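You operate a simulated robot arm through the tools that you are given. There is no shell and no other tool. Be economical: measure what you need, move in short steps, check, and stop when the job is done.

Carry out the task below with a simulated robot arm. There is one attempt and no reset: what you move stays moved.

Task
Pack V57 into the open parcel, fold both flaps, smooth the rippled tape.
Fine: Both flaps end flat. Use the felt block till no ripples show, and put it back. Set down upright: what you pick out, felt block. What is to be rubbed or washed off counts as gone when no trace of it is left.

It is judged by the outcome, as a careful person would: the job done as asked, and still so three seconds after it is handed in. It fails if anything else is knocked over, pushed out of place, dropped, spilled or broken. Flat cloth is picked up by pressing the open fingertips on it (5 to 10 N) and closing them slowly along it; thin cloth reads only 2 to 8 mm in the jaws.

Robot
A 5-joint arm with a two-finger parallel gripper on a trunk, on a base that drives. Base frame: it is fixed to the floor where the robot stands at the start and does not move with it; the origin is under the middle of the robot, x ahead of it, y to its left, z up. Readings come in mm, rad, newtons and seconds.
It reaches about 1134 mm from its shoulder. Its first joint turns from -2.601 to 2.601 rad. Places, roughly: cleaning block [1250, 0, 750]; inside of the open parcel [1000, 300, 600]; left parcel flap [1000, 400, 800]; right parcel flap [1000, 100, 800]. Payload 1.57 kg.
Tool frame: the origin (TCP) lies between the finger pads and is the grasp point; the fingertips stand 30 mm ahead of it; z points along the fingers, y is the line along which they close. The gripper opens to 110 mm. The fingers are 24 mm wide and 12 mm thick; the gripper's body (48 by 112 mm) begins 78 mm behind the TCP.
Orientation is that of the tool frame in the base frame, as a unit quaternion [w, x, y, z]. With the fingers straight down and closing along the base's y, the tool's x points along the base's -x, its y along +y and its z along -z.

Tools
- The arm moves only by the tool arm_command. Its argument "steps" is a list of rows, each an object of numbers (a shift or turn left out is 0, a gripper value left out holds the last): "x", "y", "z": the shift along the tool's x, y, z in units of 150 mm (1.0 is 150 mm); "rx", "ry", "rz": the turn, a rotation vector about the tool's x, y, z in units of 180 degrees (1.0 is 180 degrees); "fingers": the gripper command, from -1 (fully open) to 1 (shut), values between in proportion. In form: [{"x": .., "y": .., "z": .., "rx": .., "ry": .., "rz": .., "fingers": ..}, ...]. A call has 1 to 12 rows; each row is the pose to reach, as a shift and turn from the pose commanded when the call began, along the tool's axes at that moment. A call with a number of a shift or a turn outside -1 to 1 is refused whole. A row lasts 0.2 s, in which the tool goes at most 50 mm and 0.15 rad; a call with a longer step from one row to the next is refused whole, and so is a gripper value outside its range. A pose out of reach is approached as far as the arm can. The call stops where the force on the tool passes 90 N (or 10 N more than at its start, if that is more) or the arm is blocked; 0.2 s more then pass. The fingers move at their own pace (about 72 mm/s each) and stop on an object; they squeeze with about 30 N. The grip force told is the motor's: it shows also when the fingers shut on nothing. Time passes only in rows, and 0.2 s behind the last, so rows that repeat a pose let the fingers close. The reply holds the time, the measured pose of the TCP, the force on the tool along the base axes, the opening and the grip force, in the units named above and with some noise, with the torque about the TCP (base axes, N m) and any sound that the robot's microphone picked up.
- Cameras (640 x 400 px; columns grow to the right, rows downward): "scene" is now at [21.9, 190.6, 1834.9]; the picture's right is [0.26, -0.97, 0.00], its down [-0.81, -0.21, -0.55] and it looks along [0.53, 0.14, -0.83] (base axes); focal length 253 px, centre (320, 200). "wrist" rides on the gripper at [70, 16, -141] in the tool frame; the picture's right is [-0.23, 0.97, 0.00], its down [-0.86, -0.20, -0.48] and it looks along [-0.47, -0.11, 0.88] (tool axes); focal length 222 px, centre (320, 200). There is no depth. A picture from a camera that has moved, and an enlarged one, comes with that camera's place and axes in the base frame and with its lens.
- grab_frame(camera): a new picture of that camera. The clock stands still meanwhile.
- slide_trunk(by): slides the trunk up (or, below 0, down) by that many mm; the arm and the scene camera ride with it, the base frame stays. It gives what a move gives, with no picture.
- drive_base(legs): drives the robot by 1 to 6 legs, each [ahead, turn to the left] in mm and rad, along the robot's own axes; the way and the turn of a leg run together, so that a leg with both is an arc; at most 1500 mm and 3.142 rad a leg. The arm and the cameras ride along, it lands a little off, and it stops where it bumps. It gives what a move gives.
- turn_head(pan, tilt): turns the head with the scene camera to pan (to the left, within 2.705 rad either way) and tilt (down, from -0.506 to 1.204), counted from straight ahead of the robot. It gives what a move gives.
- zoom(camera, box): a new picture of the part [left, top, right, bottom] of that camera's present view, enlarged. The clock stands still meanwhile.
- sign_off(): hands the job in; it is judged then, once.

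Work in short steps. Places have to be worked out from the pictures, the camera data and where the tool is seen: move nearer, look again, correct. Check each grasp and each placing, and mend what went wrong. You have 120 turns and 90 pictures in all, those below and enlarged ones among them. Open the gripper and draw the arm clear of the work before you hand the job in, unless the task says otherwise; then end with one line.

The tools are called after "Call:" as name(argument=value, ...) on one line, values as JSON. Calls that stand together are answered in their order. arm_command: Moves the arm, as the interface text tells. Its arguments: {"type":"object","properties":{"steps":{"type":"array"}},"required":["steps"]} The other tools are called the same way: slide_trunk (by) slides the trunk up or down; drive_base (legs) drives the base; turn_head (pan, tilt) turns the head that bears the scene camera; grab_frame (camera) takes a picture; zoom (camera, box) takes an enlarged picture of a part of a camera's view; sign_off () hands the job in.

At the start:

```text
time_s: 0.0
ee_pos: [676.8, 70.2, 1133.9]
tcp_rot: [0.0, -0.004, 1.0, 0.0]
contact_force: [-1.5, 0.3, -0.3]
ft_torque: [-0.04, -0.01, 0.02]
finger_gap: 110.0
grip_force: 0.0
trunk travel left (down, up): [-867.0, 103.0]
robot x, y, heading: [-0.6, 3.3, -0.004]
head pan, tilt: [0.26, 0.986]
```

scene: 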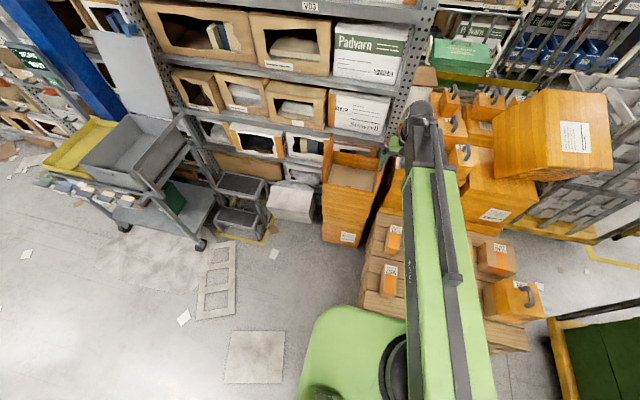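
wrist: 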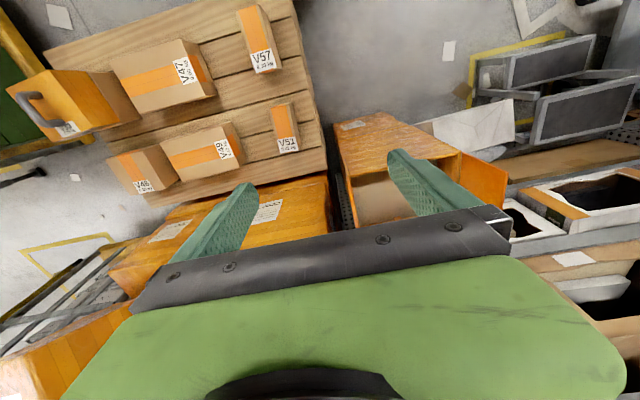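

The pictures show V57 among similar small boxes on a pallet, and the open parcel to the left. I'll zoom on both, and turn the head toward the work.

Call:
turn_head(pan=0.1, tilt=0.8)

Call:
zoom(camera="scene", box=[160, 100, 480, 300])

Call:
zoom(camera="wrist", box=[100, 0, 420, 200])

```text
time_s: 0.7
ee_pos: [677.0, 70.8, 1133.7]
tcp_rot: [0.0, -0.003, 1.0, 0.0]
contact_force: [-0.2, -0.2, -0.1]
ft_torque: [-0.02, 0.0, 0.02]
finger_gap: 110.0
grip_force: 0.0
trunk travel left (down, up): [-867.0, 103.0]
robot x, y, heading: [-0.7, 1.5, -0.003]
head pan, tilt: [0.099, 0.799]
```

```text
2.00 times, centred on (320, 200) of scene
camera zoom: at [34.0, 180.6, 1849.0], right [0.1, -1.0, 0.0], down [-0.71, -0.07, -0.7], along [0.69, 0.07, -0.72], focal length 506 px, centre (320, 200)
```

zoom: 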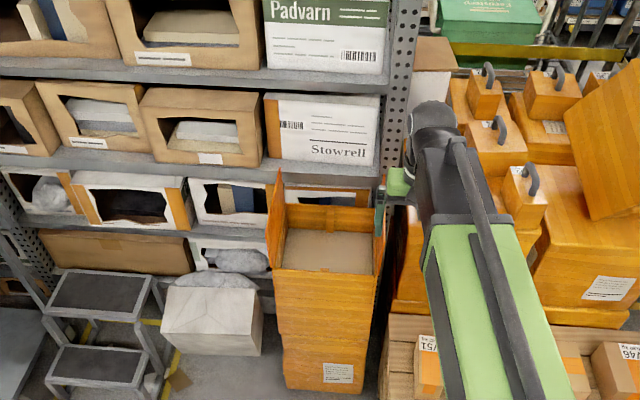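

```text
2.00 times, centred on (260, 100) of wrist
camera zoom: at [606.9, 86.7, 1276.1], right [0.22, 0.98, 0.0], down [0.86, -0.19, 0.48], along [0.47, -0.11, -0.88], focal length 444 px, centre (440, 400)
```

zoom: 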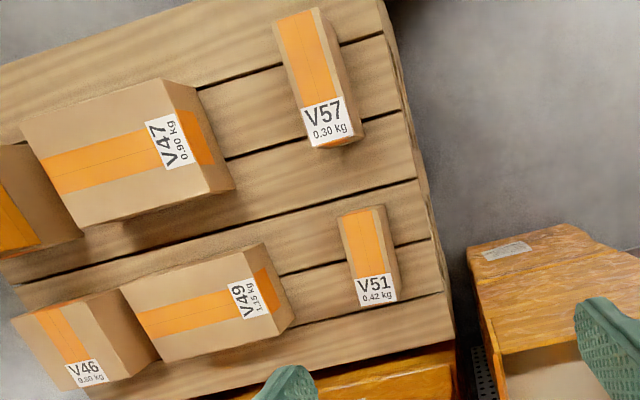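

The parcel stands left of the arm with its flaps upright. The arm hides the block and the right flap, so I swing it to the right for a clear view.

Call:
arm_command(steps=[{"y": -0.3}, {"y": -0.6}, {"y": -0.9}, {"y": -1.0}])

Call:
arm_command(steps=[{"y": -0.3}, {"y": -0.6}, {"y": -0.9}, {"y": -1.0}])

Call:
arm_command(steps=[{"y": -0.3}, {"y": -0.6}, {"y": -0.9}, {"y": -1.0}])

Call:
grab_frame(camera="scene")

Call:
grab_frame(camera="wrist")

```text
time_s: 1.7
ee_pos: [676.8, -80.2, 1132.9]
tcp_rot: [0.0, -0.003, 1.0, 0.0]
contact_force: [-0.2, -1.4, 0.8]
ft_torque: [0.03, -0.01, 0.0]
finger_gap: 109.9
grip_force: 0.1
trunk travel left (down, up): [-867.0, 103.0]
robot x, y, heading: [-1.7, 1.4, -0.003]
head pan, tilt: [0.099, 0.799]
```

```text
time_s: 2.7
ee_pos: [679.4, -228.6, 1133.1]
tcp_rot: [0.001, -0.003, 1.0, 0.0]
contact_force: [0.1, 0.5, 0.0]
ft_torque: [0.03, 0.03, 0.01]
finger_gap: 110.2
grip_force: 0.0
trunk travel left (down, up): [-867.0, 103.0]
robot x, y, heading: [1.5, 0.2, 0.002]
head pan, tilt: [0.099, 0.799]
```

```text
time_s: 3.7
ee_pos: [677.5, -380.7, 1132.9]
tcp_rot: [0.0, -0.002, 1.0, 0.0]
contact_force: [-0.3, 0.0, -0.7]
ft_torque: [-0.03, 0.0, 0.01]
finger_gap: 109.9
grip_force: 0.0
trunk travel left (down, up): [-867.0, 103.0]
robot x, y, heading: [-0.0, 2.7, 0.006]
head pan, tilt: [0.099, 0.799]
```

```text
85 pictures are left
camera scene: at [34.0, 180.6, 1849.1], right [0.1, -1.0, 0.0], down [-0.71, -0.07, -0.7], along [0.69, 0.07, -0.72], focal length 253 px, centre (320, 200)
```

scene: 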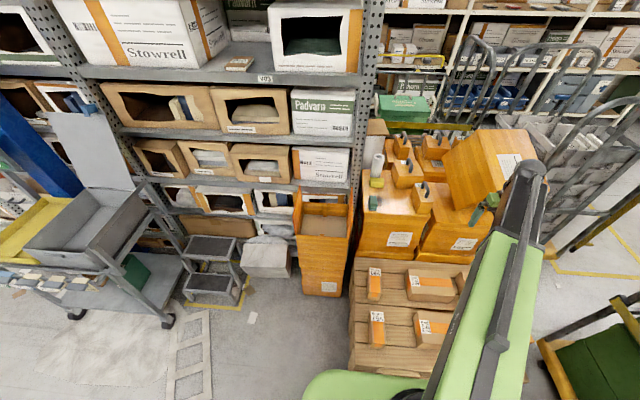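

```text
84 pictures are left
camera wrist: at [608.5, -364.1, 1276.1], right [0.22, 0.98, 0.0], down [0.86, -0.19, 0.48], along [0.47, -0.11, -0.88], focal length 222 px, centre (320, 200)
```

wrist: 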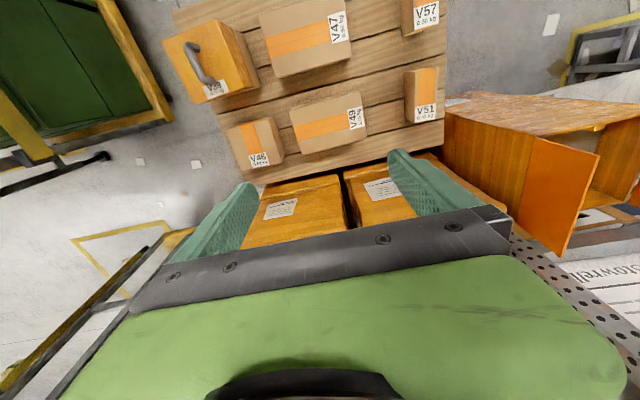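

Now the view is clear; I zoom on the parcel and the stack with the felt block.

Call:
zoom(camera="scene", box=[350, 90, 510, 190])

Call:
zoom(camera="scene", box=[350, 120, 450, 260])

Call:
zoom(camera="scene", box=[260, 170, 390, 300])

Call:
zoom(camera="scene", box=[340, 240, 480, 390])

```text
4.00 times, centred on (430, 140) of scene
camera zoom: at [34.0, 180.6, 1849.1], right [0.1, -1.0, 0.0], down [-0.71, -0.07, -0.7], along [0.69, 0.07, -0.72], focal length 1012 px, centre (-120, 440)
```

zoom: 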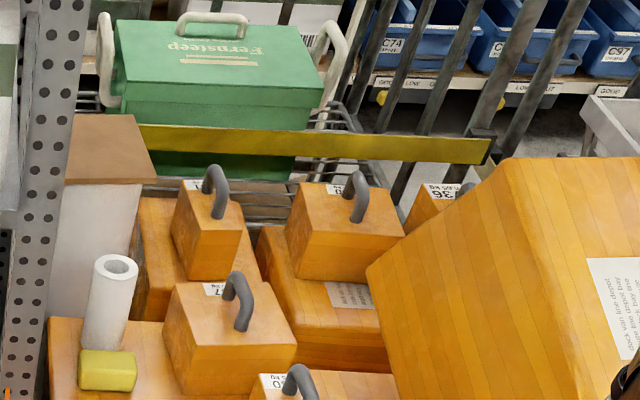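

```text
2.86 times, centred on (400, 190) of scene
camera zoom: at [34.0, 180.6, 1849.1], right [0.1, -1.0, 0.0], down [-0.71, -0.07, -0.7], along [0.69, 0.07, -0.72], focal length 723 px, centre (91, 229)
```

zoom: 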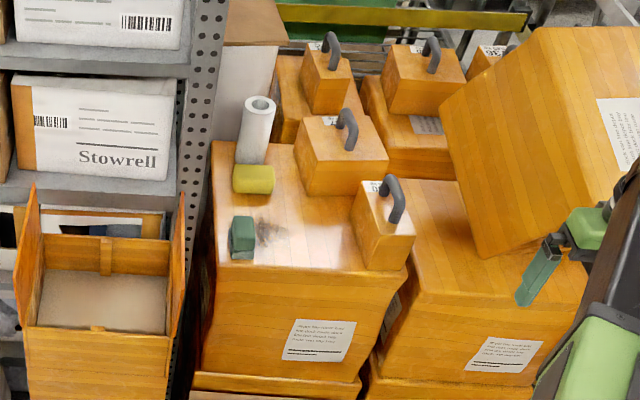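

```text
3.08 times, centred on (325, 235) of scene
camera zoom: at [34.0, 180.6, 1849.1], right [0.1, -1.0, 0.0], down [-0.71, -0.07, -0.7], along [0.69, 0.07, -0.72], focal length 779 px, centre (305, 92)
```

zoom: 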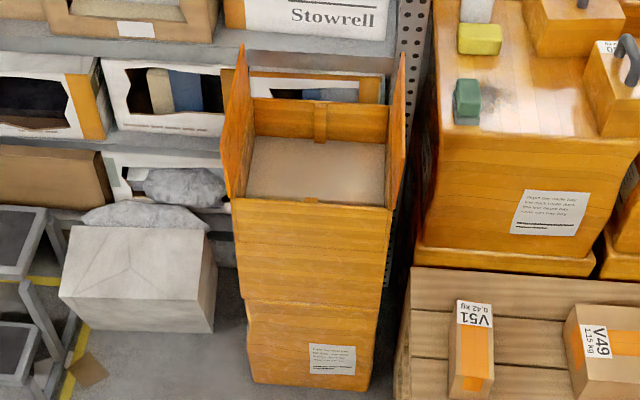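

```text
2.67 times, centred on (410, 315) of scene
camera zoom: at [34.0, 180.6, 1849.1], right [0.1, -1.0, 0.0], down [-0.71, -0.07, -0.7], along [0.69, 0.07, -0.72], focal length 675 px, centre (80, -107)
```

zoom: 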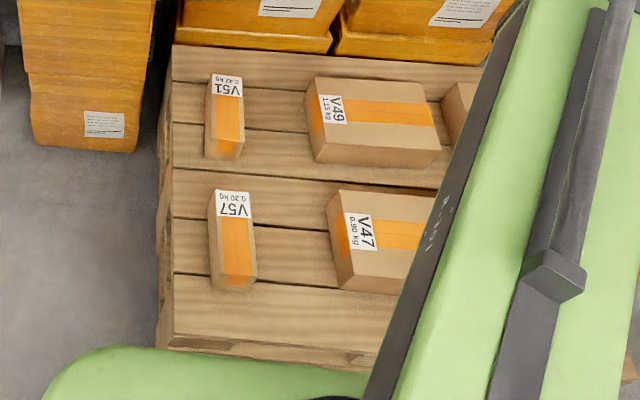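

The stack holds two candidates, a yellow block and a green one next to a white roll; I move the wrist camera nearer to tell them apart and find the tape.

Call:
arm_command(steps=[{"y": 0.3}, {"y": 0.6}, {"y": 0.9}, {"y": 1.0, "x": -0.3}, {"y": 1.0, "x": -0.6}, {"y": 1.0, "x": -0.9}])

Call:
arm_command(steps=[{"y": 0.3}, {"y": 0.6}, {"y": 0.9}, {"y": 1.0, "x": -0.3}, {"y": 1.0, "x": -0.6}, {"y": 1.0, "x": -0.9}])

Call:
grab_frame(camera="wrist")

```text
time_s: 5.1
ee_pos: [818.8, -226.2, 1133.0]
tcp_rot: [0.0, -0.004, 1.0, 0.0]
contact_force: [-0.5, 0.3, 0.2]
ft_torque: [0.01, 0.04, 0.0]
finger_gap: 110.1
grip_force: 0.1
trunk travel left (down, up): [-867.0, 103.0]
robot x, y, heading: [0.0, 4.1, -0.0]
head pan, tilt: [0.099, 0.799]
```

```text
time_s: 6.5
ee_pos: [944.3, -75.6, 1133.7]
tcp_rot: [0.001, -0.004, 1.0, -0.001]
contact_force: [-0.3, -0.3, 0.5]
ft_torque: [-0.02, 0.0, 0.02]
finger_gap: 110.2
grip_force: 0.1
out of reach, approached as far as the arm can: row 6
trunk travel left (down, up): [-867.0, 103.0]
robot x, y, heading: [-2.5, 2.6, 0.001]
head pan, tilt: [0.099, 0.799]
```

```text
79 pictures are left
camera wrist: at [873.8, -60.1, 1275.5], right [0.22, 0.98, 0.0], down [0.86, -0.19, 0.48], along [0.47, -0.11, -0.88], focal length 222 px, centre (320, 200)
```

wrist: 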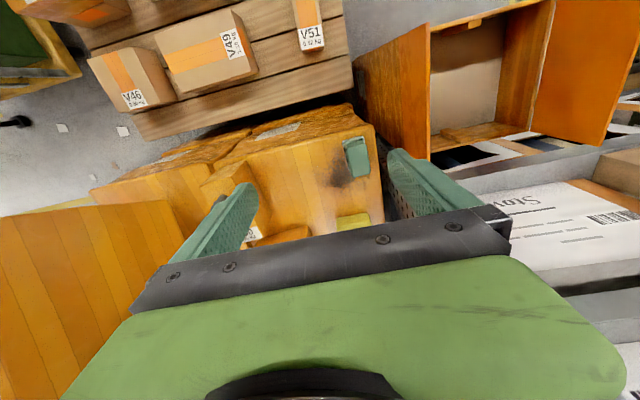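

The green and yellow blocks are visible between the fingers. Zoom there and on the parcel.

Call:
zoom(camera="wrist", box=[250, 120, 410, 250])

Call:
zoom(camera="wrist", box=[350, 0, 630, 175])

```text
3.08 times, centred on (330, 185) of wrist
camera zoom: at [873.8, -60.1, 1275.5], right [0.22, 0.98, 0.0], down [0.86, -0.19, 0.48], along [0.47, -0.11, -0.88], focal length 684 px, centre (289, 246)
```

zoom: 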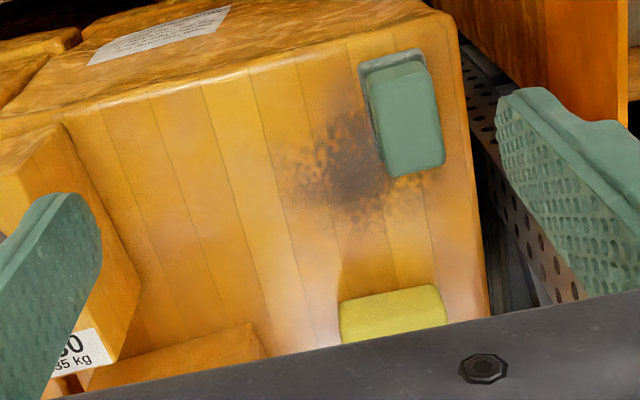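

```text
2.29 times, centred on (490, 88) of wrist
camera zoom: at [873.8, -60.1, 1275.5], right [0.22, 0.98, 0.0], down [0.86, -0.19, 0.48], along [0.47, -0.11, -0.88], focal length 508 px, centre (-69, 457)
```

zoom: 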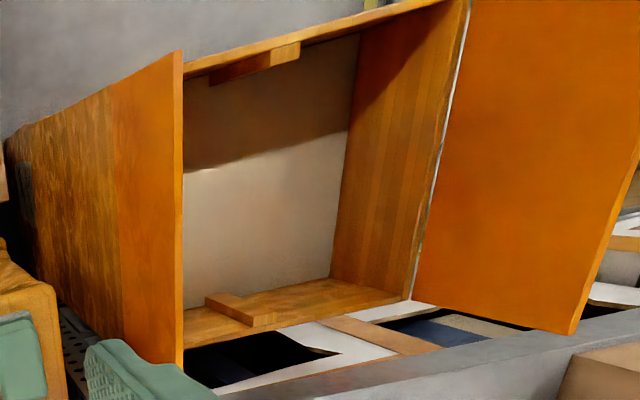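

I judge the green block at about [1022, -18, 830] and the yellow one at [1204, -49, 800], which is out of reach from here. I'll retract the arm and drive to the open floor on the parcel's left side, from where everything is in reach.

Call:
arm_command(steps=[{"x": 0.3}, {"x": 0.6}, {"x": 0.9}, {"x": 1.0}])

Call:
arm_command(steps=[{"x": 0.3}, {"x": 0.6}, {"x": 0.9}, {"x": 1.0}])

Call:
arm_command(steps=[{"x": 0.3}, {"x": 0.6}, {"x": 0.9}, {"x": 1.0}])

Call:
drive_base(legs=[[-120, 0], [0, 1.571], [620, 0], [0, -1.571]])

Call:
turn_head(pan=-0.4, tilt=0.7)

Call:
grab_frame(camera="scene")

```text
time_s: 7.5
ee_pos: [790.3, -76.7, 1134.4]
tcp_rot: [0.001, -0.004, 1.0, 0.0]
contact_force: [0.5, 0.3, 0.2]
ft_torque: [0.01, 0.04, 0.02]
finger_gap: 110.0
grip_force: 0.1
trunk travel left (down, up): [-867.0, 103.0]
robot x, y, heading: [0.1, -0.1, 0.002]
head pan, tilt: [0.099, 0.799]
```

```text
time_s: 8.5
ee_pos: [639.6, -79.0, 1133.7]
tcp_rot: [-0.001, -0.003, 1.0, 0.001]
contact_force: [-0.5, 0.0, -0.6]
ft_torque: [-0.03, 0.0, -0.04]
finger_gap: 110.0
grip_force: 0.0
trunk travel left (down, up): [-867.0, 103.0]
robot x, y, heading: [-1.4, 2.9, -0.004]
head pan, tilt: [0.099, 0.799]
```

```text
time_s: 9.5
ee_pos: [566.0, -87.8, 1133.1]
tcp_rot: [-0.001, -0.003, 1.0, 0.0]
contact_force: [0.7, -0.8, -0.2]
ft_torque: [0.02, -0.04, 0.0]
finger_gap: 110.0
grip_force: 0.1
out of reach, approached as far as the arm can: row 2, 3, 4
trunk travel left (down, up): [-867.0, 103.0]
robot x, y, heading: [2.5, -0.6, -0.005]
head pan, tilt: [0.099, 0.799]
```

```text
time_s: 21.5
ee_pos: [444.5, 533.7, 1133.7]
tcp_rot: [-0.005, -0.003, 1.0, 0.002]
contact_force: [0.0, -0.9, 0.5]
ft_torque: [0.05, 0.03, -0.03]
finger_gap: 110.3
grip_force: 0.1
trunk travel left (down, up): [-867.0, 103.0]
robot x, y, heading: [-123.9, 591.4, 0.009]
head pan, tilt: [0.099, 0.799]
```

```text
time_s: 22.5
ee_pos: [444.1, 534.9, 1133.8]
tcp_rot: [-0.004, -0.003, 1.0, 0.0]
contact_force: [0.4, -0.3, 0.6]
ft_torque: [-0.05, -0.05, -0.01]
finger_gap: 110.1
grip_force: 0.1
trunk travel left (down, up): [-867.0, 103.0]
robot x, y, heading: [-126.3, 591.1, 0.01]
head pan, tilt: [-0.4, 0.7]
```

```text
76 pictures are left
camera scene: at [-94.1, 731.3, 1857.2], right [-0.38, -0.92, 0.0], down [-0.6, 0.24, -0.76], along [0.71, -0.29, -0.64], focal length 253 px, centre (320, 200)
```

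scene: 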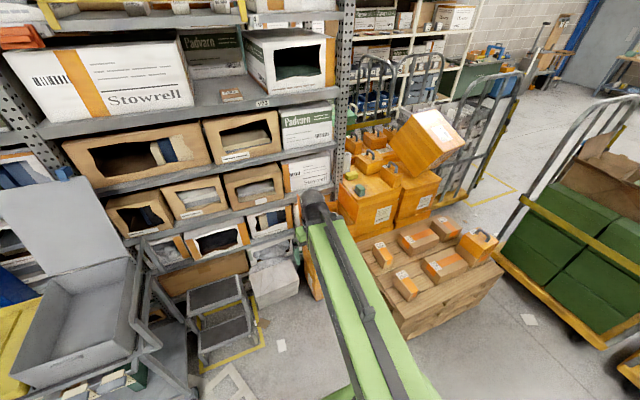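

Here the floor ahead is free. I swing the arm to the right side of the robot, then drive ahead alongside the parcel.

Call:
arm_command(steps=[{"y": -0.3}, {"y": -0.6}, {"y": -0.9}, {"y": -1.0, "x": 0.06}])

Call:
arm_command(steps=[{"y": -0.25, "x": 0.15}, {"y": -0.5, "x": 0.33}, {"y": -0.73, "x": 0.5}])

Call:
arm_command(steps=[{"y": -0.23, "x": 0.17}, {"y": -0.45, "x": 0.36}, {"y": -0.63, "x": 0.5}])

Call:
drive_base(legs=[[600, 0]])

Call:
grab_frame(camera="scene")

Call:
grab_frame(camera="wrist")

```text
time_s: 23.5
ee_pos: [434.9, 383.7, 1134.3]
tcp_rot: [-0.004, -0.005, 1.0, 0.0]
contact_force: [0.7, 0.2, 0.5]
ft_torque: [-0.05, -0.02, 0.0]
finger_gap: 110.0
grip_force: 0.0
trunk travel left (down, up): [-867.0, 103.0]
robot x, y, heading: [-125.2, 594.1, 0.011]
head pan, tilt: [-0.4, 0.7]
```

```text
time_s: 24.3
ee_pos: [360.7, 273.9, 1132.2]
tcp_rot: [-0.004, -0.005, 1.0, 0.001]
contact_force: [0.4, -0.2, -0.4]
ft_torque: [0.02, 0.0, 0.01]
finger_gap: 109.8
grip_force: 0.0
trunk travel left (down, up): [-867.0, 103.0]
robot x, y, heading: [-125.1, 595.2, 0.01]
head pan, tilt: [-0.4, 0.7]
```

```text
time_s: 25.1
ee_pos: [287.5, 177.7, 1133.4]
tcp_rot: [-0.005, -0.005, 1.0, 0.0]
contact_force: [0.1, -0.1, -0.5]
ft_torque: [0.01, -0.01, 0.06]
finger_gap: 110.2
grip_force: 0.0
trunk travel left (down, up): [-867.0, 103.0]
robot x, y, heading: [-123.6, 594.3, 0.014]
head pan, tilt: [-0.4, 0.7]
```

```text
time_s: 28.4
ee_pos: [883.4, 184.4, 1132.8]
tcp_rot: [-0.004, -0.005, 1.0, 0.001]
contact_force: [0.2, -0.4, 0.0]
ft_torque: [-0.04, -0.03, -0.02]
finger_gap: 110.0
grip_force: 0.0
trunk travel left (down, up): [-867.0, 103.0]
robot x, y, heading: [468.6, 599.0, 0.009]
head pan, tilt: [-0.4, 0.7]
```

```text
75 pictures are left
camera scene: at [500.7, 735.9, 1857.3], right [-0.38, -0.93, 0.0], down [-0.6, 0.24, -0.76], along [0.71, -0.29, -0.64], focal length 253 px, centre (320, 200)
```

scene: 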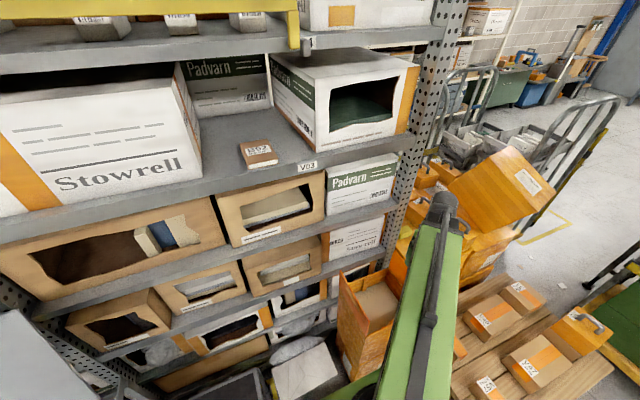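

```text
74 pictures are left
camera wrist: at [815.2, 200.6, 1276.5], right [0.22, 0.98, 0.0], down [0.86, -0.19, 0.47], along [0.46, -0.1, -0.88], focal length 222 px, centre (320, 200)
```

wrist: 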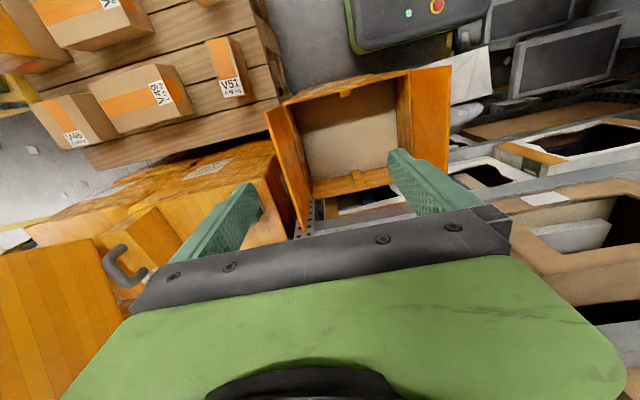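

From here the parcel is close. I zoom on it in both views to see the flaps, and on the two blocks.

Call:
zoom(camera="wrist", box=[240, 50, 480, 240])

Call:
zoom(camera="scene", box=[320, 240, 480, 390])

```text
2.11 times, centred on (360, 145) of wrist
camera zoom: at [815.2, 200.6, 1276.5], right [0.22, 0.98, 0.0], down [0.86, -0.19, 0.47], along [0.46, -0.1, -0.88], focal length 468 px, centre (236, 316)
```

zoom: 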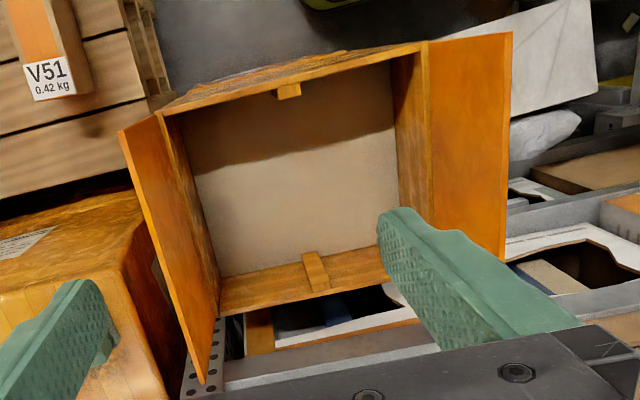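

```text
2.67 times, centred on (400, 315) of scene
camera zoom: at [500.7, 735.9, 1857.3], right [-0.38, -0.93, 0.0], down [-0.6, 0.24, -0.76], along [0.71, -0.29, -0.64], focal length 675 px, centre (107, -107)
```

zoom: 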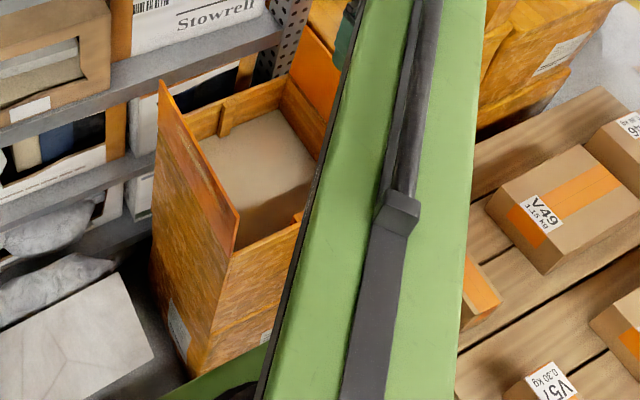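

The parcel measures about x 840–1098, y 112–393, rim z≈730, floor z≈610; no ripples are visible on the flaps so far. Now I fetch V57 first: swing the arm to above [468, -50].

Call:
arm_command(steps=[{"x": 0.25, "y": -0.2}, {"x": 0.5, "y": -0.4}, {"x": 0.75, "y": -0.6}, {"x": 0.98, "y": -0.72}])

Call:
arm_command(steps=[{"x": 0.27, "y": -0.13}, {"x": 0.54, "y": -0.26}, {"x": 0.8, "y": -0.4}, {"x": 0.98, "y": -0.5}])

Call:
arm_command(steps=[{"x": 0.27, "y": -0.1}, {"x": 0.54, "y": -0.2}, {"x": 0.8, "y": -0.28}])

Call:
slide_trunk(by=-400)

Call:
grab_frame(camera="wrist")

```text
time_s: 29.4
ee_pos: [736.7, 74.8, 1132.7]
tcp_rot: [-0.005, -0.005, 1.0, 0.0]
contact_force: [0.1, -0.1, -0.7]
ft_torque: [-0.03, -0.02, 0.01]
finger_gap: 110.0
grip_force: 0.1
trunk travel left (down, up): [-867.0, 103.0]
robot x, y, heading: [470.4, 601.5, 0.011]
head pan, tilt: [-0.4, 0.7]
```

```text
time_s: 30.4
ee_pos: [589.4, -1.8, 1133.0]
tcp_rot: [-0.005, -0.006, 1.0, 0.001]
contact_force: [0.7, 0.3, 0.1]
ft_torque: [0.0, -0.01, 0.04]
finger_gap: 110.1
grip_force: 0.0
out of reach, approached as far as the arm can: row 3, 4
trunk travel left (down, up): [-867.0, 103.0]
robot x, y, heading: [473.9, 600.0, 0.014]
head pan, tilt: [-0.4, 0.7]
```

```text
time_s: 31.2
ee_pos: [472.5, -44.2, 1133.0]
tcp_rot: [-0.004, -0.005, 1.0, 0.0]
contact_force: [-0.2, -0.4, 0.9]
ft_torque: [-0.01, -0.01, 0.02]
finger_gap: 110.0
grip_force: 0.1
trunk travel left (down, up): [-867.0, 103.0]
robot x, y, heading: [466.1, 597.4, 0.013]
head pan, tilt: [-0.4, 0.7]
```

```text
time_s: 35.0
ee_pos: [471.7, -43.6, 734.5]
tcp_rot: [-0.004, -0.006, 1.0, 0.001]
contact_force: [0.6, -0.5, -0.6]
ft_torque: [0.02, 0.01, -0.01]
finger_gap: 110.1
grip_force: 0.2
trunk travel left (down, up): [-467.0, 503.0]
robot x, y, heading: [470.3, 600.8, 0.014]
head pan, tilt: [-0.4, 0.7]
```

```text
71 pictures are left
camera wrist: at [403.6, -29.3, 876.7], right [0.22, 0.98, 0.0], down [0.86, -0.19, 0.47], along [0.46, -0.1, -0.88], focal length 222 px, centre (320, 200)
```

wrist: 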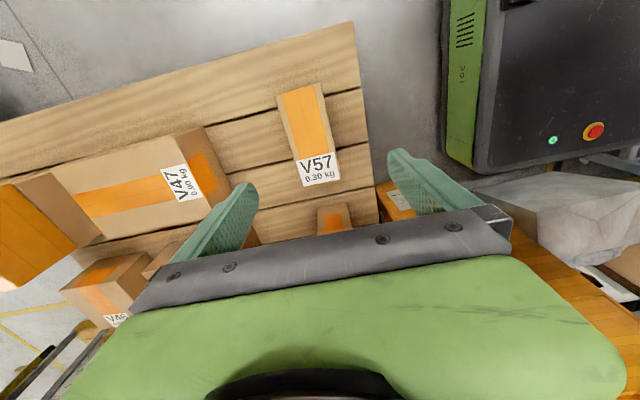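

V57's top spans roughly x 405–560, y -95…-27 (centre ≈[481,-60]) and is aligned with the jaws. I centre over it and lower by 150 mm, then look again.

Call:
arm_command(steps=[{"x": -0.06, "y": -0.107}])

Call:
slide_trunk(by=-150)

Call:
grab_frame(camera="wrist")

Call:
turn_head(pan=-1.5, tilt=0.75)

Call:
grab_frame(camera="scene")

```text
time_s: 35.5
ee_pos: [481.3, -60.8, 732.9]
tcp_rot: [-0.004, -0.005, 1.0, 0.0]
contact_force: [1.6, -0.3, -0.9]
ft_torque: [-0.01, 0.0, -0.01]
finger_gap: 109.9
grip_force: 0.0
trunk travel left (down, up): [-467.0, 503.0]
robot x, y, heading: [469.6, 595.5, 0.012]
head pan, tilt: [-0.4, 0.7]
```

```text
time_s: 37.2
ee_pos: [481.2, -60.5, 583.2]
tcp_rot: [-0.004, -0.005, 1.0, 0.001]
contact_force: [1.2, 0.7, 0.4]
ft_torque: [0.03, 0.02, 0.0]
finger_gap: 110.1
grip_force: 0.1
trunk travel left (down, up): [-317.0, 653.0]
robot x, y, heading: [469.8, 596.8, 0.008]
head pan, tilt: [-0.4, 0.7]
```

```text
70 pictures are left
camera wrist: at [413.0, -44.9, 726.7], right [0.22, 0.98, 0.0], down [0.86, -0.19, 0.47], along [0.46, -0.1, -0.88], focal length 222 px, centre (320, 200)
```

wrist: 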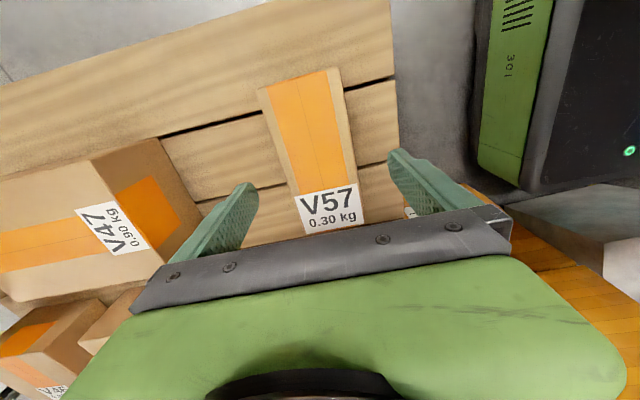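

```text
time_s: 38.5
ee_pos: [481.8, -60.7, 583.6]
tcp_rot: [-0.004, -0.005, 1.0, 0.001]
contact_force: [0.0, 0.4, 0.3]
ft_torque: [-0.02, 0.01, -0.01]
finger_gap: 110.0
grip_force: 0.0
trunk travel left (down, up): [-317.0, 653.0]
robot x, y, heading: [466.8, 599.8, 0.013]
head pan, tilt: [-1.499, 0.75]
```

```text
69 pictures are left
camera scene: at [428.0, 685.5, 1303.1], right [-1.0, -0.08, 0.0], down [-0.06, 0.68, -0.73], along [0.06, -0.73, -0.68], focal length 253 px, centre (320, 200)
```

scene: 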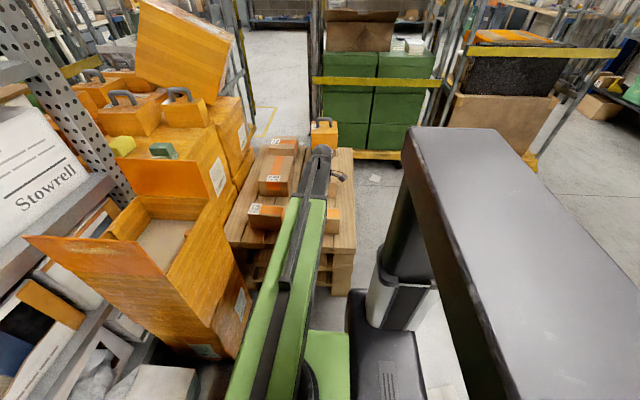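

V57's top is at z≈520, centred at [483,-60], width ≈66 mm. I lower the arm to TCP z≈500 and close.

Call:
arm_command(steps=[{"z": 0.15}, {"z": 0.3}, {"z": 0.42}, {"z": 0.5}, {"z": 0.55}])

Call:
zoom(camera="scene", box=[220, 130, 380, 260])

Call:
grab_frame(camera="wrist")

```text
time_s: 39.7
ee_pos: [480.8, -60.0, 583.5]
tcp_rot: [-0.004, -0.006, 1.0, 0.001]
contact_force: [-0.3, 0.1, 0.6]
ft_torque: [0.01, 0.03, 0.01]
finger_gap: 109.9
grip_force: 0.1
out of reach, approached as far as the arm can: row 1, 2, 3, 4, 5
trunk travel left (down, up): [-317.0, 653.0]
robot x, y, heading: [467.6, 600.1, 0.02]
head pan, tilt: [-1.499, 0.75]
```

```text
3.08 times, centred on (300, 195) of scene
camera zoom: at [427.9, 685.5, 1303.1], right [-1.0, -0.08, 0.0], down [-0.06, 0.68, -0.73], along [0.06, -0.73, -0.68], focal length 779 px, centre (382, 215)
```

zoom: 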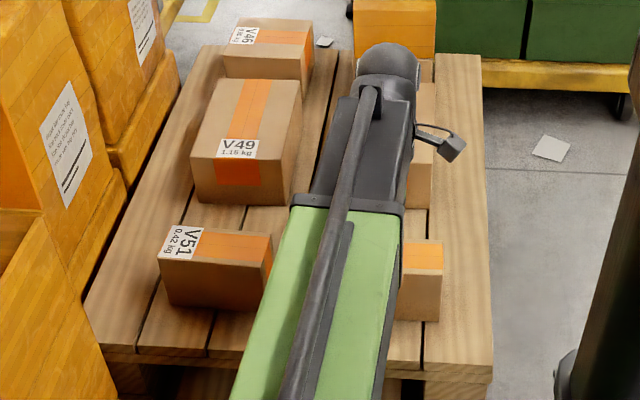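

```text
67 pictures are left
camera wrist: at [413.0, -44.9, 726.6], right [0.22, 0.98, 0.0], down [0.86, -0.19, 0.47], along [0.46, -0.1, -0.88], focal length 222 px, centre (320, 200)
```

wrist: 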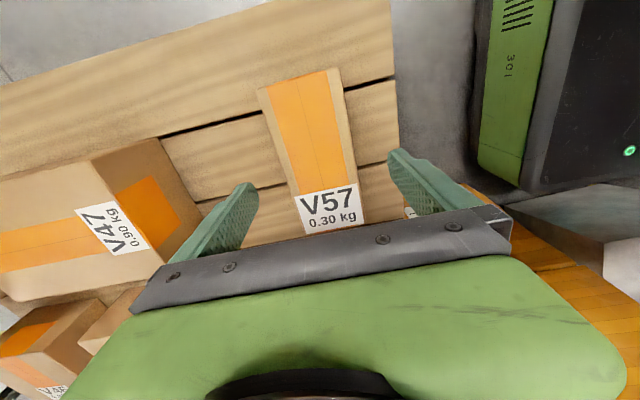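

The arm can't fold lower here, so I use the trunk.

Call:
slide_trunk(by=-78)

Call:
arm_command(steps=[{"fingers": 0.2}, {"fingers": 0.6}, {"fingers": 1}, {"fingers": 1}, {"fingers": 1}])

Call:
grab_frame(camera="wrist")

```text
time_s: 40.9
ee_pos: [482.7, -61.7, 505.2]
tcp_rot: [-0.004, -0.006, 1.0, 0.001]
contact_force: [-0.4, 0.9, -0.3]
ft_torque: [0.02, -0.03, -0.04]
finger_gap: 109.9
grip_force: 0.0
trunk travel left (down, up): [-239.0, 731.0]
robot x, y, heading: [467.0, 598.3, 0.015]
head pan, tilt: [-1.499, 0.75]
```

```text
time_s: 42.1
ee_pos: [482.7, -61.0, 504.8]
tcp_rot: [-0.004, -0.005, 1.0, 0.001]
contact_force: [0.1, -1.0, 0.7]
ft_torque: [-0.19, 0.1, 0.04]
finger_gap: 68.0
grip_force: 30.2
trunk travel left (down, up): [-239.0, 731.0]
robot x, y, heading: [466.6, 597.0, 0.014]
head pan, tilt: [-1.499, 0.75]
```

```text
66 pictures are left
camera wrist: at [413.0, -44.9, 648.7], right [0.22, 0.98, 0.0], down [0.86, -0.19, 0.47], along [0.46, -0.1, -0.88], focal length 222 px, centre (320, 200)
```

wrist: 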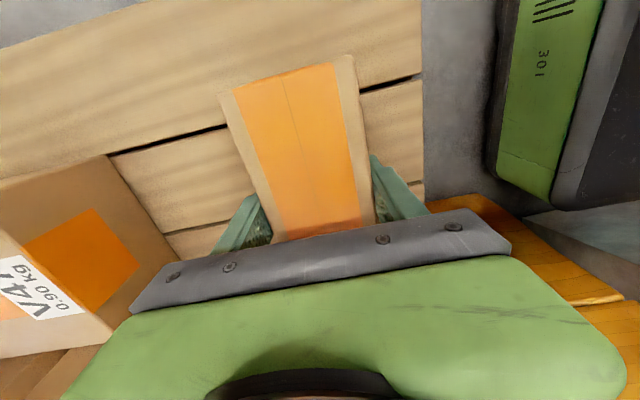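

Gripped V57 at 68 mm. Lift with the trunk and check.

Call:
slide_trunk(by=560)

Call:
grab_frame(camera="scene")

```text
refused: 560 is not a number from -400 to 400
```

```text
65 pictures are left
camera scene: at [428.0, 685.5, 1225.1], right [-1.0, -0.08, 0.0], down [-0.06, 0.68, -0.73], along [0.06, -0.73, -0.68], focal length 253 px, centre (320, 200)
```

scene: 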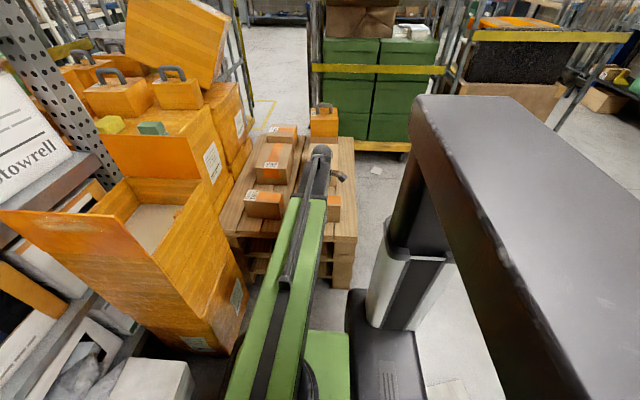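

The slide takes at most 400 mm at once; I lift in two goes.

Call:
slide_trunk(by=400)

Call:
slide_trunk(by=180)

Call:
grab_frame(camera="wrist")

```text
time_s: 45.9
ee_pos: [481.6, -61.2, 905.2]
tcp_rot: [-0.004, -0.006, 1.0, 0.002]
contact_force: [-0.8, 0.6, -3.5]
ft_torque: [-0.04, -0.02, 0.01]
finger_gap: 67.7
grip_force: 30.1
trunk travel left (down, up): [-639.0, 331.0]
robot x, y, heading: [470.0, 598.2, 0.011]
head pan, tilt: [-1.499, 0.75]
```

```text
time_s: 47.9
ee_pos: [482.9, -60.8, 1086.2]
tcp_rot: [-0.004, -0.005, 1.0, 0.001]
contact_force: [0.1, -0.3, -4.2]
ft_torque: [0.01, 0.01, 0.01]
finger_gap: 67.7
grip_force: 29.8
trunk travel left (down, up): [-819.0, 151.0]
robot x, y, heading: [465.5, 597.8, 0.012]
head pan, tilt: [-1.499, 0.75]
```

```text
64 pictures are left
camera wrist: at [412.9, -45.1, 1228.4], right [0.22, 0.98, 0.0], down [0.86, -0.19, 0.47], along [0.46, -0.1, -0.88], focal length 222 px, centre (320, 200)
```

wrist: 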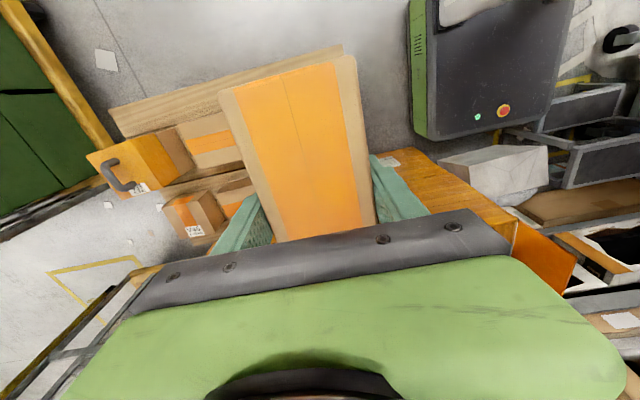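

V57 is held level (4 N). I carry it along the arc back to above the parcel centre, about [969, 252].

Call:
arm_command(steps=[{"x": -0.25, "y": 0.1}, {"x": -0.5, "y": 0.22}, {"x": -0.71, "y": 0.36}, {"x": -0.9, "y": 0.45}])

Call:
arm_command(steps=[{"x": -0.25, "y": 0.13}, {"x": -0.5, "y": 0.26}, {"x": -0.75, "y": 0.4}, {"x": -0.98, "y": 0.52}])

Call:
arm_command(steps=[{"x": -0.25, "y": 0.17}, {"x": -0.5, "y": 0.35}, {"x": -0.75, "y": 0.53}, {"x": -0.98, "y": 0.69}])

Call:
turn_head(pan=-0.7, tilt=0.9)

Call:
grab_frame(camera="scene")

Call:
grab_frame(camera="wrist")

```text
time_s: 48.9
ee_pos: [616.1, 9.6, 1086.5]
tcp_rot: [-0.004, -0.005, 1.0, 0.0]
contact_force: [0.2, 0.5, -2.6]
ft_torque: [0.01, 0.03, -0.04]
finger_gap: 67.8
grip_force: 30.5
trunk travel left (down, up): [-819.0, 151.0]
robot x, y, heading: [469.0, 596.8, 0.012]
head pan, tilt: [-1.499, 0.75]
```

```text
time_s: 49.9
ee_pos: [763.9, 88.6, 1086.3]
tcp_rot: [-0.005, -0.005, 1.0, 0.001]
contact_force: [-0.4, -0.2, -3.6]
ft_torque: [0.04, 0.0, -0.01]
finger_gap: 68.1
grip_force: 29.8
trunk travel left (down, up): [-819.0, 151.0]
robot x, y, heading: [471.5, 600.5, 0.01]
head pan, tilt: [-1.499, 0.75]
```

```text
time_s: 50.9
ee_pos: [907.5, 194.5, 1085.2]
tcp_rot: [-0.005, -0.006, 1.0, 0.001]
contact_force: [-0.1, -0.2, -4.6]
ft_torque: [0.0, -0.01, -0.01]
finger_gap: 67.8
grip_force: 30.3
out of reach, approached as far as the arm can: row 2, 3, 4
trunk travel left (down, up): [-819.0, 151.0]
robot x, y, heading: [471.9, 594.9, 0.009]
head pan, tilt: [-1.499, 0.75]
```

```text
time_s: 52.0
ee_pos: [908.0, 194.1, 1085.3]
tcp_rot: [-0.004, -0.005, 1.0, 0.001]
contact_force: [0.4, 0.2, -2.5]
ft_torque: [0.0, -0.04, 0.05]
finger_gap: 67.9
grip_force: 29.7
trunk travel left (down, up): [-819.0, 151.0]
robot x, y, heading: [467.6, 598.3, 0.014]
head pan, tilt: [-0.7, 0.901]
```

```text
63 pictures are left
camera scene: at [479.6, 719.9, 1793.2], right [-0.64, -0.77, 0.0], down [-0.6, 0.5, -0.62], along [0.48, -0.39, -0.78], focal length 253 px, centre (320, 200)
```

scene: 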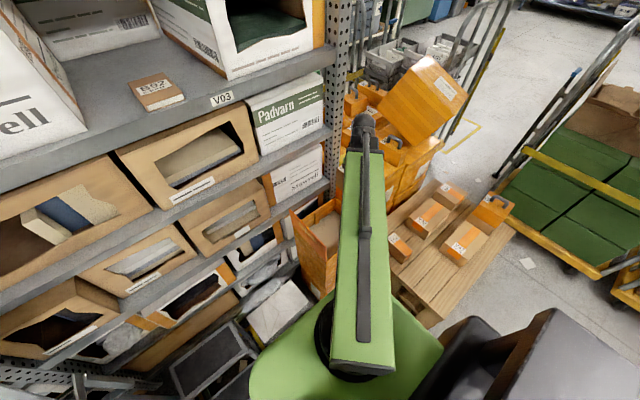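

```text
62 pictures are left
camera wrist: at [838.6, 209.0, 1228.6], right [0.22, 0.98, 0.0], down [0.86, -0.19, 0.47], along [0.46, -0.1, -0.88], focal length 222 px, centre (320, 200)
```

wrist: 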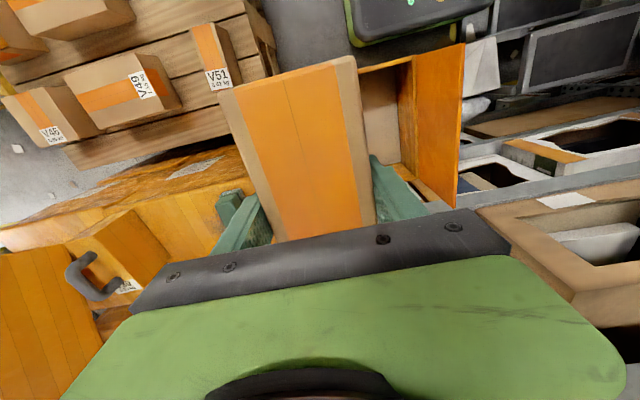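

The fold limit of the arm blocks a straight path; I go around the arc's outside to [969, 252].

Call:
arm_command(steps=[{"x": -0.25, "y": 0.1}, {"x": -0.36, "y": 0.25}, {"x": -0.41, "y": 0.39}])

Call:
grab_frame(camera="wrist")

```text
time_s: 52.8
ee_pos: [970.0, 255.2, 1084.1]
tcp_rot: [-0.005, -0.006, 1.0, 0.002]
contact_force: [-0.4, 0.1, -3.2]
ft_torque: [0.02, -0.01, 0.01]
finger_gap: 67.8
grip_force: 30.2
trunk travel left (down, up): [-819.0, 151.0]
robot x, y, heading: [470.3, 598.9, 0.014]
head pan, tilt: [-0.7, 0.901]
```

```text
61 pictures are left
camera wrist: at [901.3, 270.2, 1228.6], right [0.22, 0.98, 0.0], down [0.86, -0.19, 0.47], along [0.46, -0.1, -0.88], focal length 222 px, centre (320, 200)
```

wrist: 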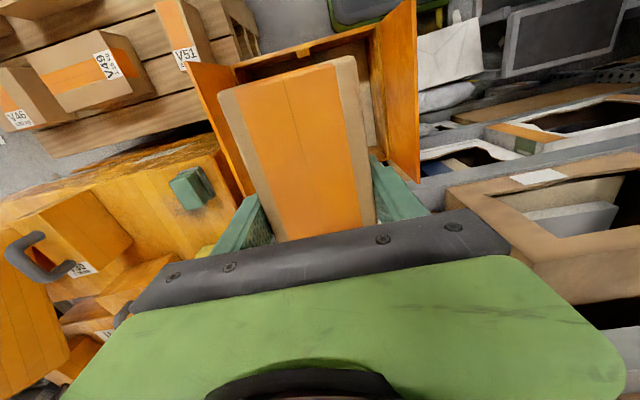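

The parcel opening is centred under V57. I lower with the trunk and check before it enters.

Call:
slide_trunk(by=-260)

Call:
grab_frame(camera="scene")

Call:
grab_frame(camera="wrist")

```text
time_s: 55.5
ee_pos: [968.8, 255.0, 824.8]
tcp_rot: [-0.004, -0.004, 1.0, 0.0]
contact_force: [-0.8, 0.0, -2.7]
ft_torque: [0.0, 0.0, 0.01]
finger_gap: 68.0
grip_force: 30.6
trunk travel left (down, up): [-559.0, 411.0]
robot x, y, heading: [470.0, 594.5, 0.013]
head pan, tilt: [-0.7, 0.901]
```

```text
60 pictures are left
camera scene: at [479.7, 720.0, 1533.2], right [-0.64, -0.77, 0.0], down [-0.61, 0.5, -0.62], along [0.48, -0.39, -0.78], focal length 253 px, centre (320, 200)
```

scene: 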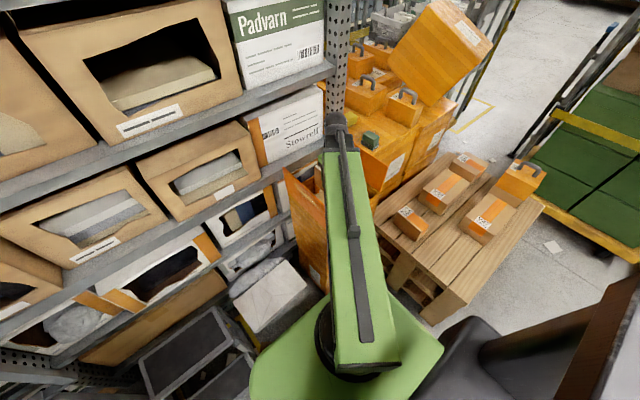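

```text
59 pictures are left
camera wrist: at [901.1, 269.9, 968.7], right [0.22, 0.98, 0.0], down [0.86, -0.19, 0.47], along [0.46, -0.1, -0.88], focal length 222 px, centre (320, 200)
```

wrist: 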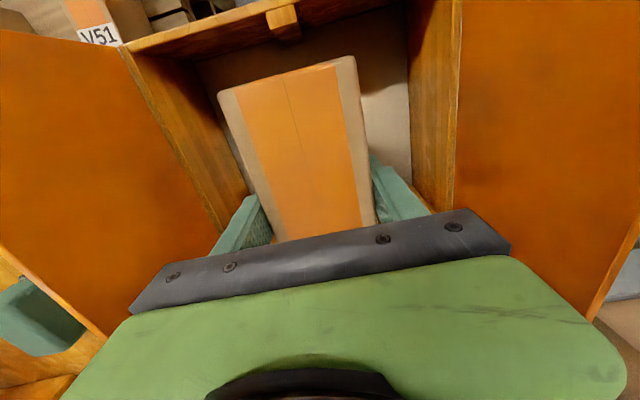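

Centred with ample clearance. Lower further in steps while watching the force.

Call:
slide_trunk(by=-130)

Call:
slide_trunk(by=-15)

Call:
grab_frame(camera="wrist")

```text
time_s: 57.1
ee_pos: [968.9, 254.5, 696.9]
tcp_rot: [-0.004, -0.006, 1.0, 0.0]
contact_force: [-1.9, 1.4, 23.4]
ft_torque: [-0.17, -0.07, 0.02]
finger_gap: 67.8
grip_force: 29.9
trunk travel left (down, up): [-429.0, 541.0]
robot x, y, heading: [475.2, 600.6, 0.014]
head pan, tilt: [-0.7, 0.901]
```

```text
time_s: 57.7
ee_pos: [969.8, 262.0, 692.6]
tcp_rot: [-0.002, -0.006, 1.0, -0.005]
contact_force: [1.5, 0.3, 0.6]
ft_torque: [0.16, 0.14, -0.08]
finger_gap: 67.7
grip_force: 30.2
trunk travel left (down, up): [-414.0, 556.0]
robot x, y, heading: [470.6, 598.7, 0.012]
head pan, tilt: [-0.7, 0.901]
```

```text
58 pictures are left
camera wrist: at [899.5, 278.3, 835.5], right [0.21, 0.98, -0.01], down [0.86, -0.18, 0.48], along [0.46, -0.11, -0.88], focal length 222 px, centre (320, 200)
```

wrist: 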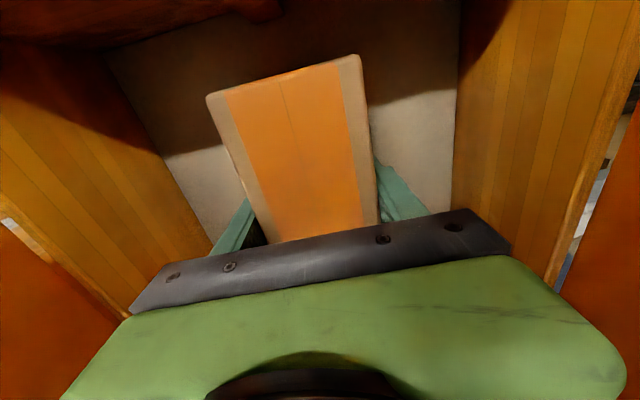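

The tool stopped at z≈693 and shifted 7 mm sideways, so something touches. I look before going further.

Call:
zoom(camera="scene", box=[240, 90, 420, 290])

Call:
zoom(camera="wrist", box=[100, 0, 500, 250])

```text
2.00 times, centred on (330, 190) of scene
camera zoom: at [473.9, 732.2, 1393.7], right [-0.63, -0.77, 0.0], down [-0.6, 0.49, -0.63], along [0.48, -0.4, -0.78], focal length 506 px, centre (300, 220)
```

zoom: 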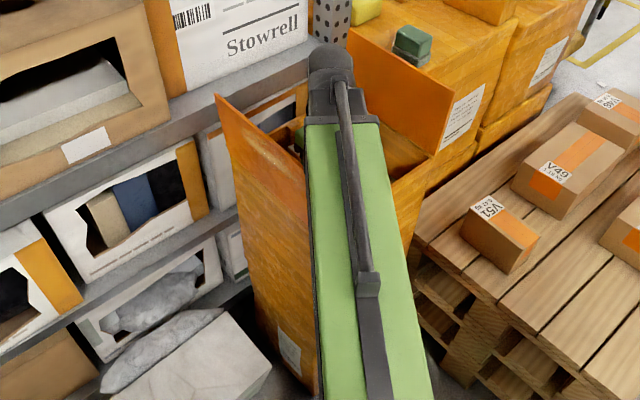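

```text
1.60 times, centred on (300, 125) of wrist
camera zoom: at [899.5, 278.3, 835.5], right [0.21, 0.98, -0.01], down [0.86, -0.18, 0.48], along [0.46, -0.11, -0.88], focal length 355 px, centre (352, 320)
```

zoom: 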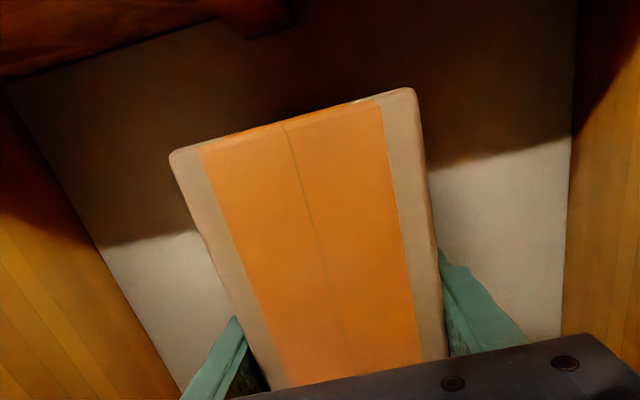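

The tool force is ~0 (weight off), and V57 has slid up slightly in the jaws, so it stands on the parcel floor; the arm link seems to lean lightly on the parcel corner. I release now and raise straight away.

Call:
arm_command(steps=[{"fingers": 0.0}, {"fingers": -0.6}, {"fingers": -1}, {"fingers": -1}])

Call:
slide_trunk(by=150)

Call:
grab_frame(camera="wrist")

Call:
grab_frame(camera="scene")

```text
time_s: 58.7
ee_pos: [967.5, 261.3, 692.7]
tcp_rot: [-0.002, -0.008, 1.0, -0.005]
contact_force: [0.4, -0.3, 0.3]
ft_torque: [-0.02, -0.03, 0.02]
finger_gap: 110.0
grip_force: 0.0
trunk travel left (down, up): [-414.0, 556.0]
robot x, y, heading: [471.2, 599.7, 0.012]
head pan, tilt: [-0.7, 0.901]
```

```text
time_s: 60.5
ee_pos: [968.9, 254.4, 831.1]
tcp_rot: [-0.004, -0.004, 1.0, 0.001]
contact_force: [-0.4, -0.9, -0.6]
ft_torque: [-0.03, 0.02, 0.01]
finger_gap: 110.0
grip_force: 0.0
trunk travel left (down, up): [-564.0, 406.0]
robot x, y, heading: [467.4, 596.9, 0.011]
head pan, tilt: [-0.7, 0.901]
```

```text
55 pictures are left
camera wrist: at [900.9, 269.9, 973.7], right [0.22, 0.98, 0.0], down [0.86, -0.19, 0.47], along [0.46, -0.1, -0.88], focal length 222 px, centre (320, 200)
```

wrist: 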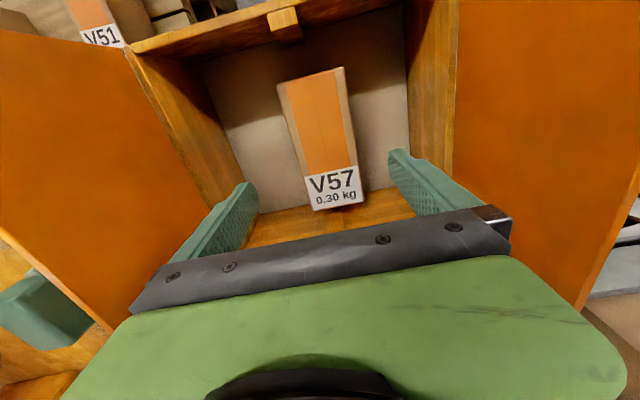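

```text
54 pictures are left
camera scene: at [479.5, 720.2, 1538.1], right [-0.64, -0.77, 0.0], down [-0.61, 0.5, -0.62], along [0.48, -0.39, -0.78], focal length 253 px, centre (320, 200)
```

scene: 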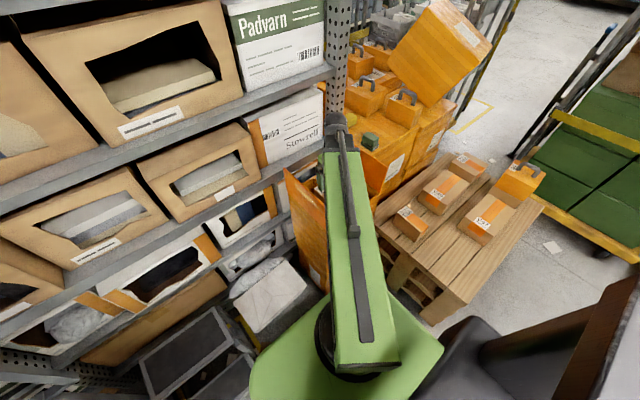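

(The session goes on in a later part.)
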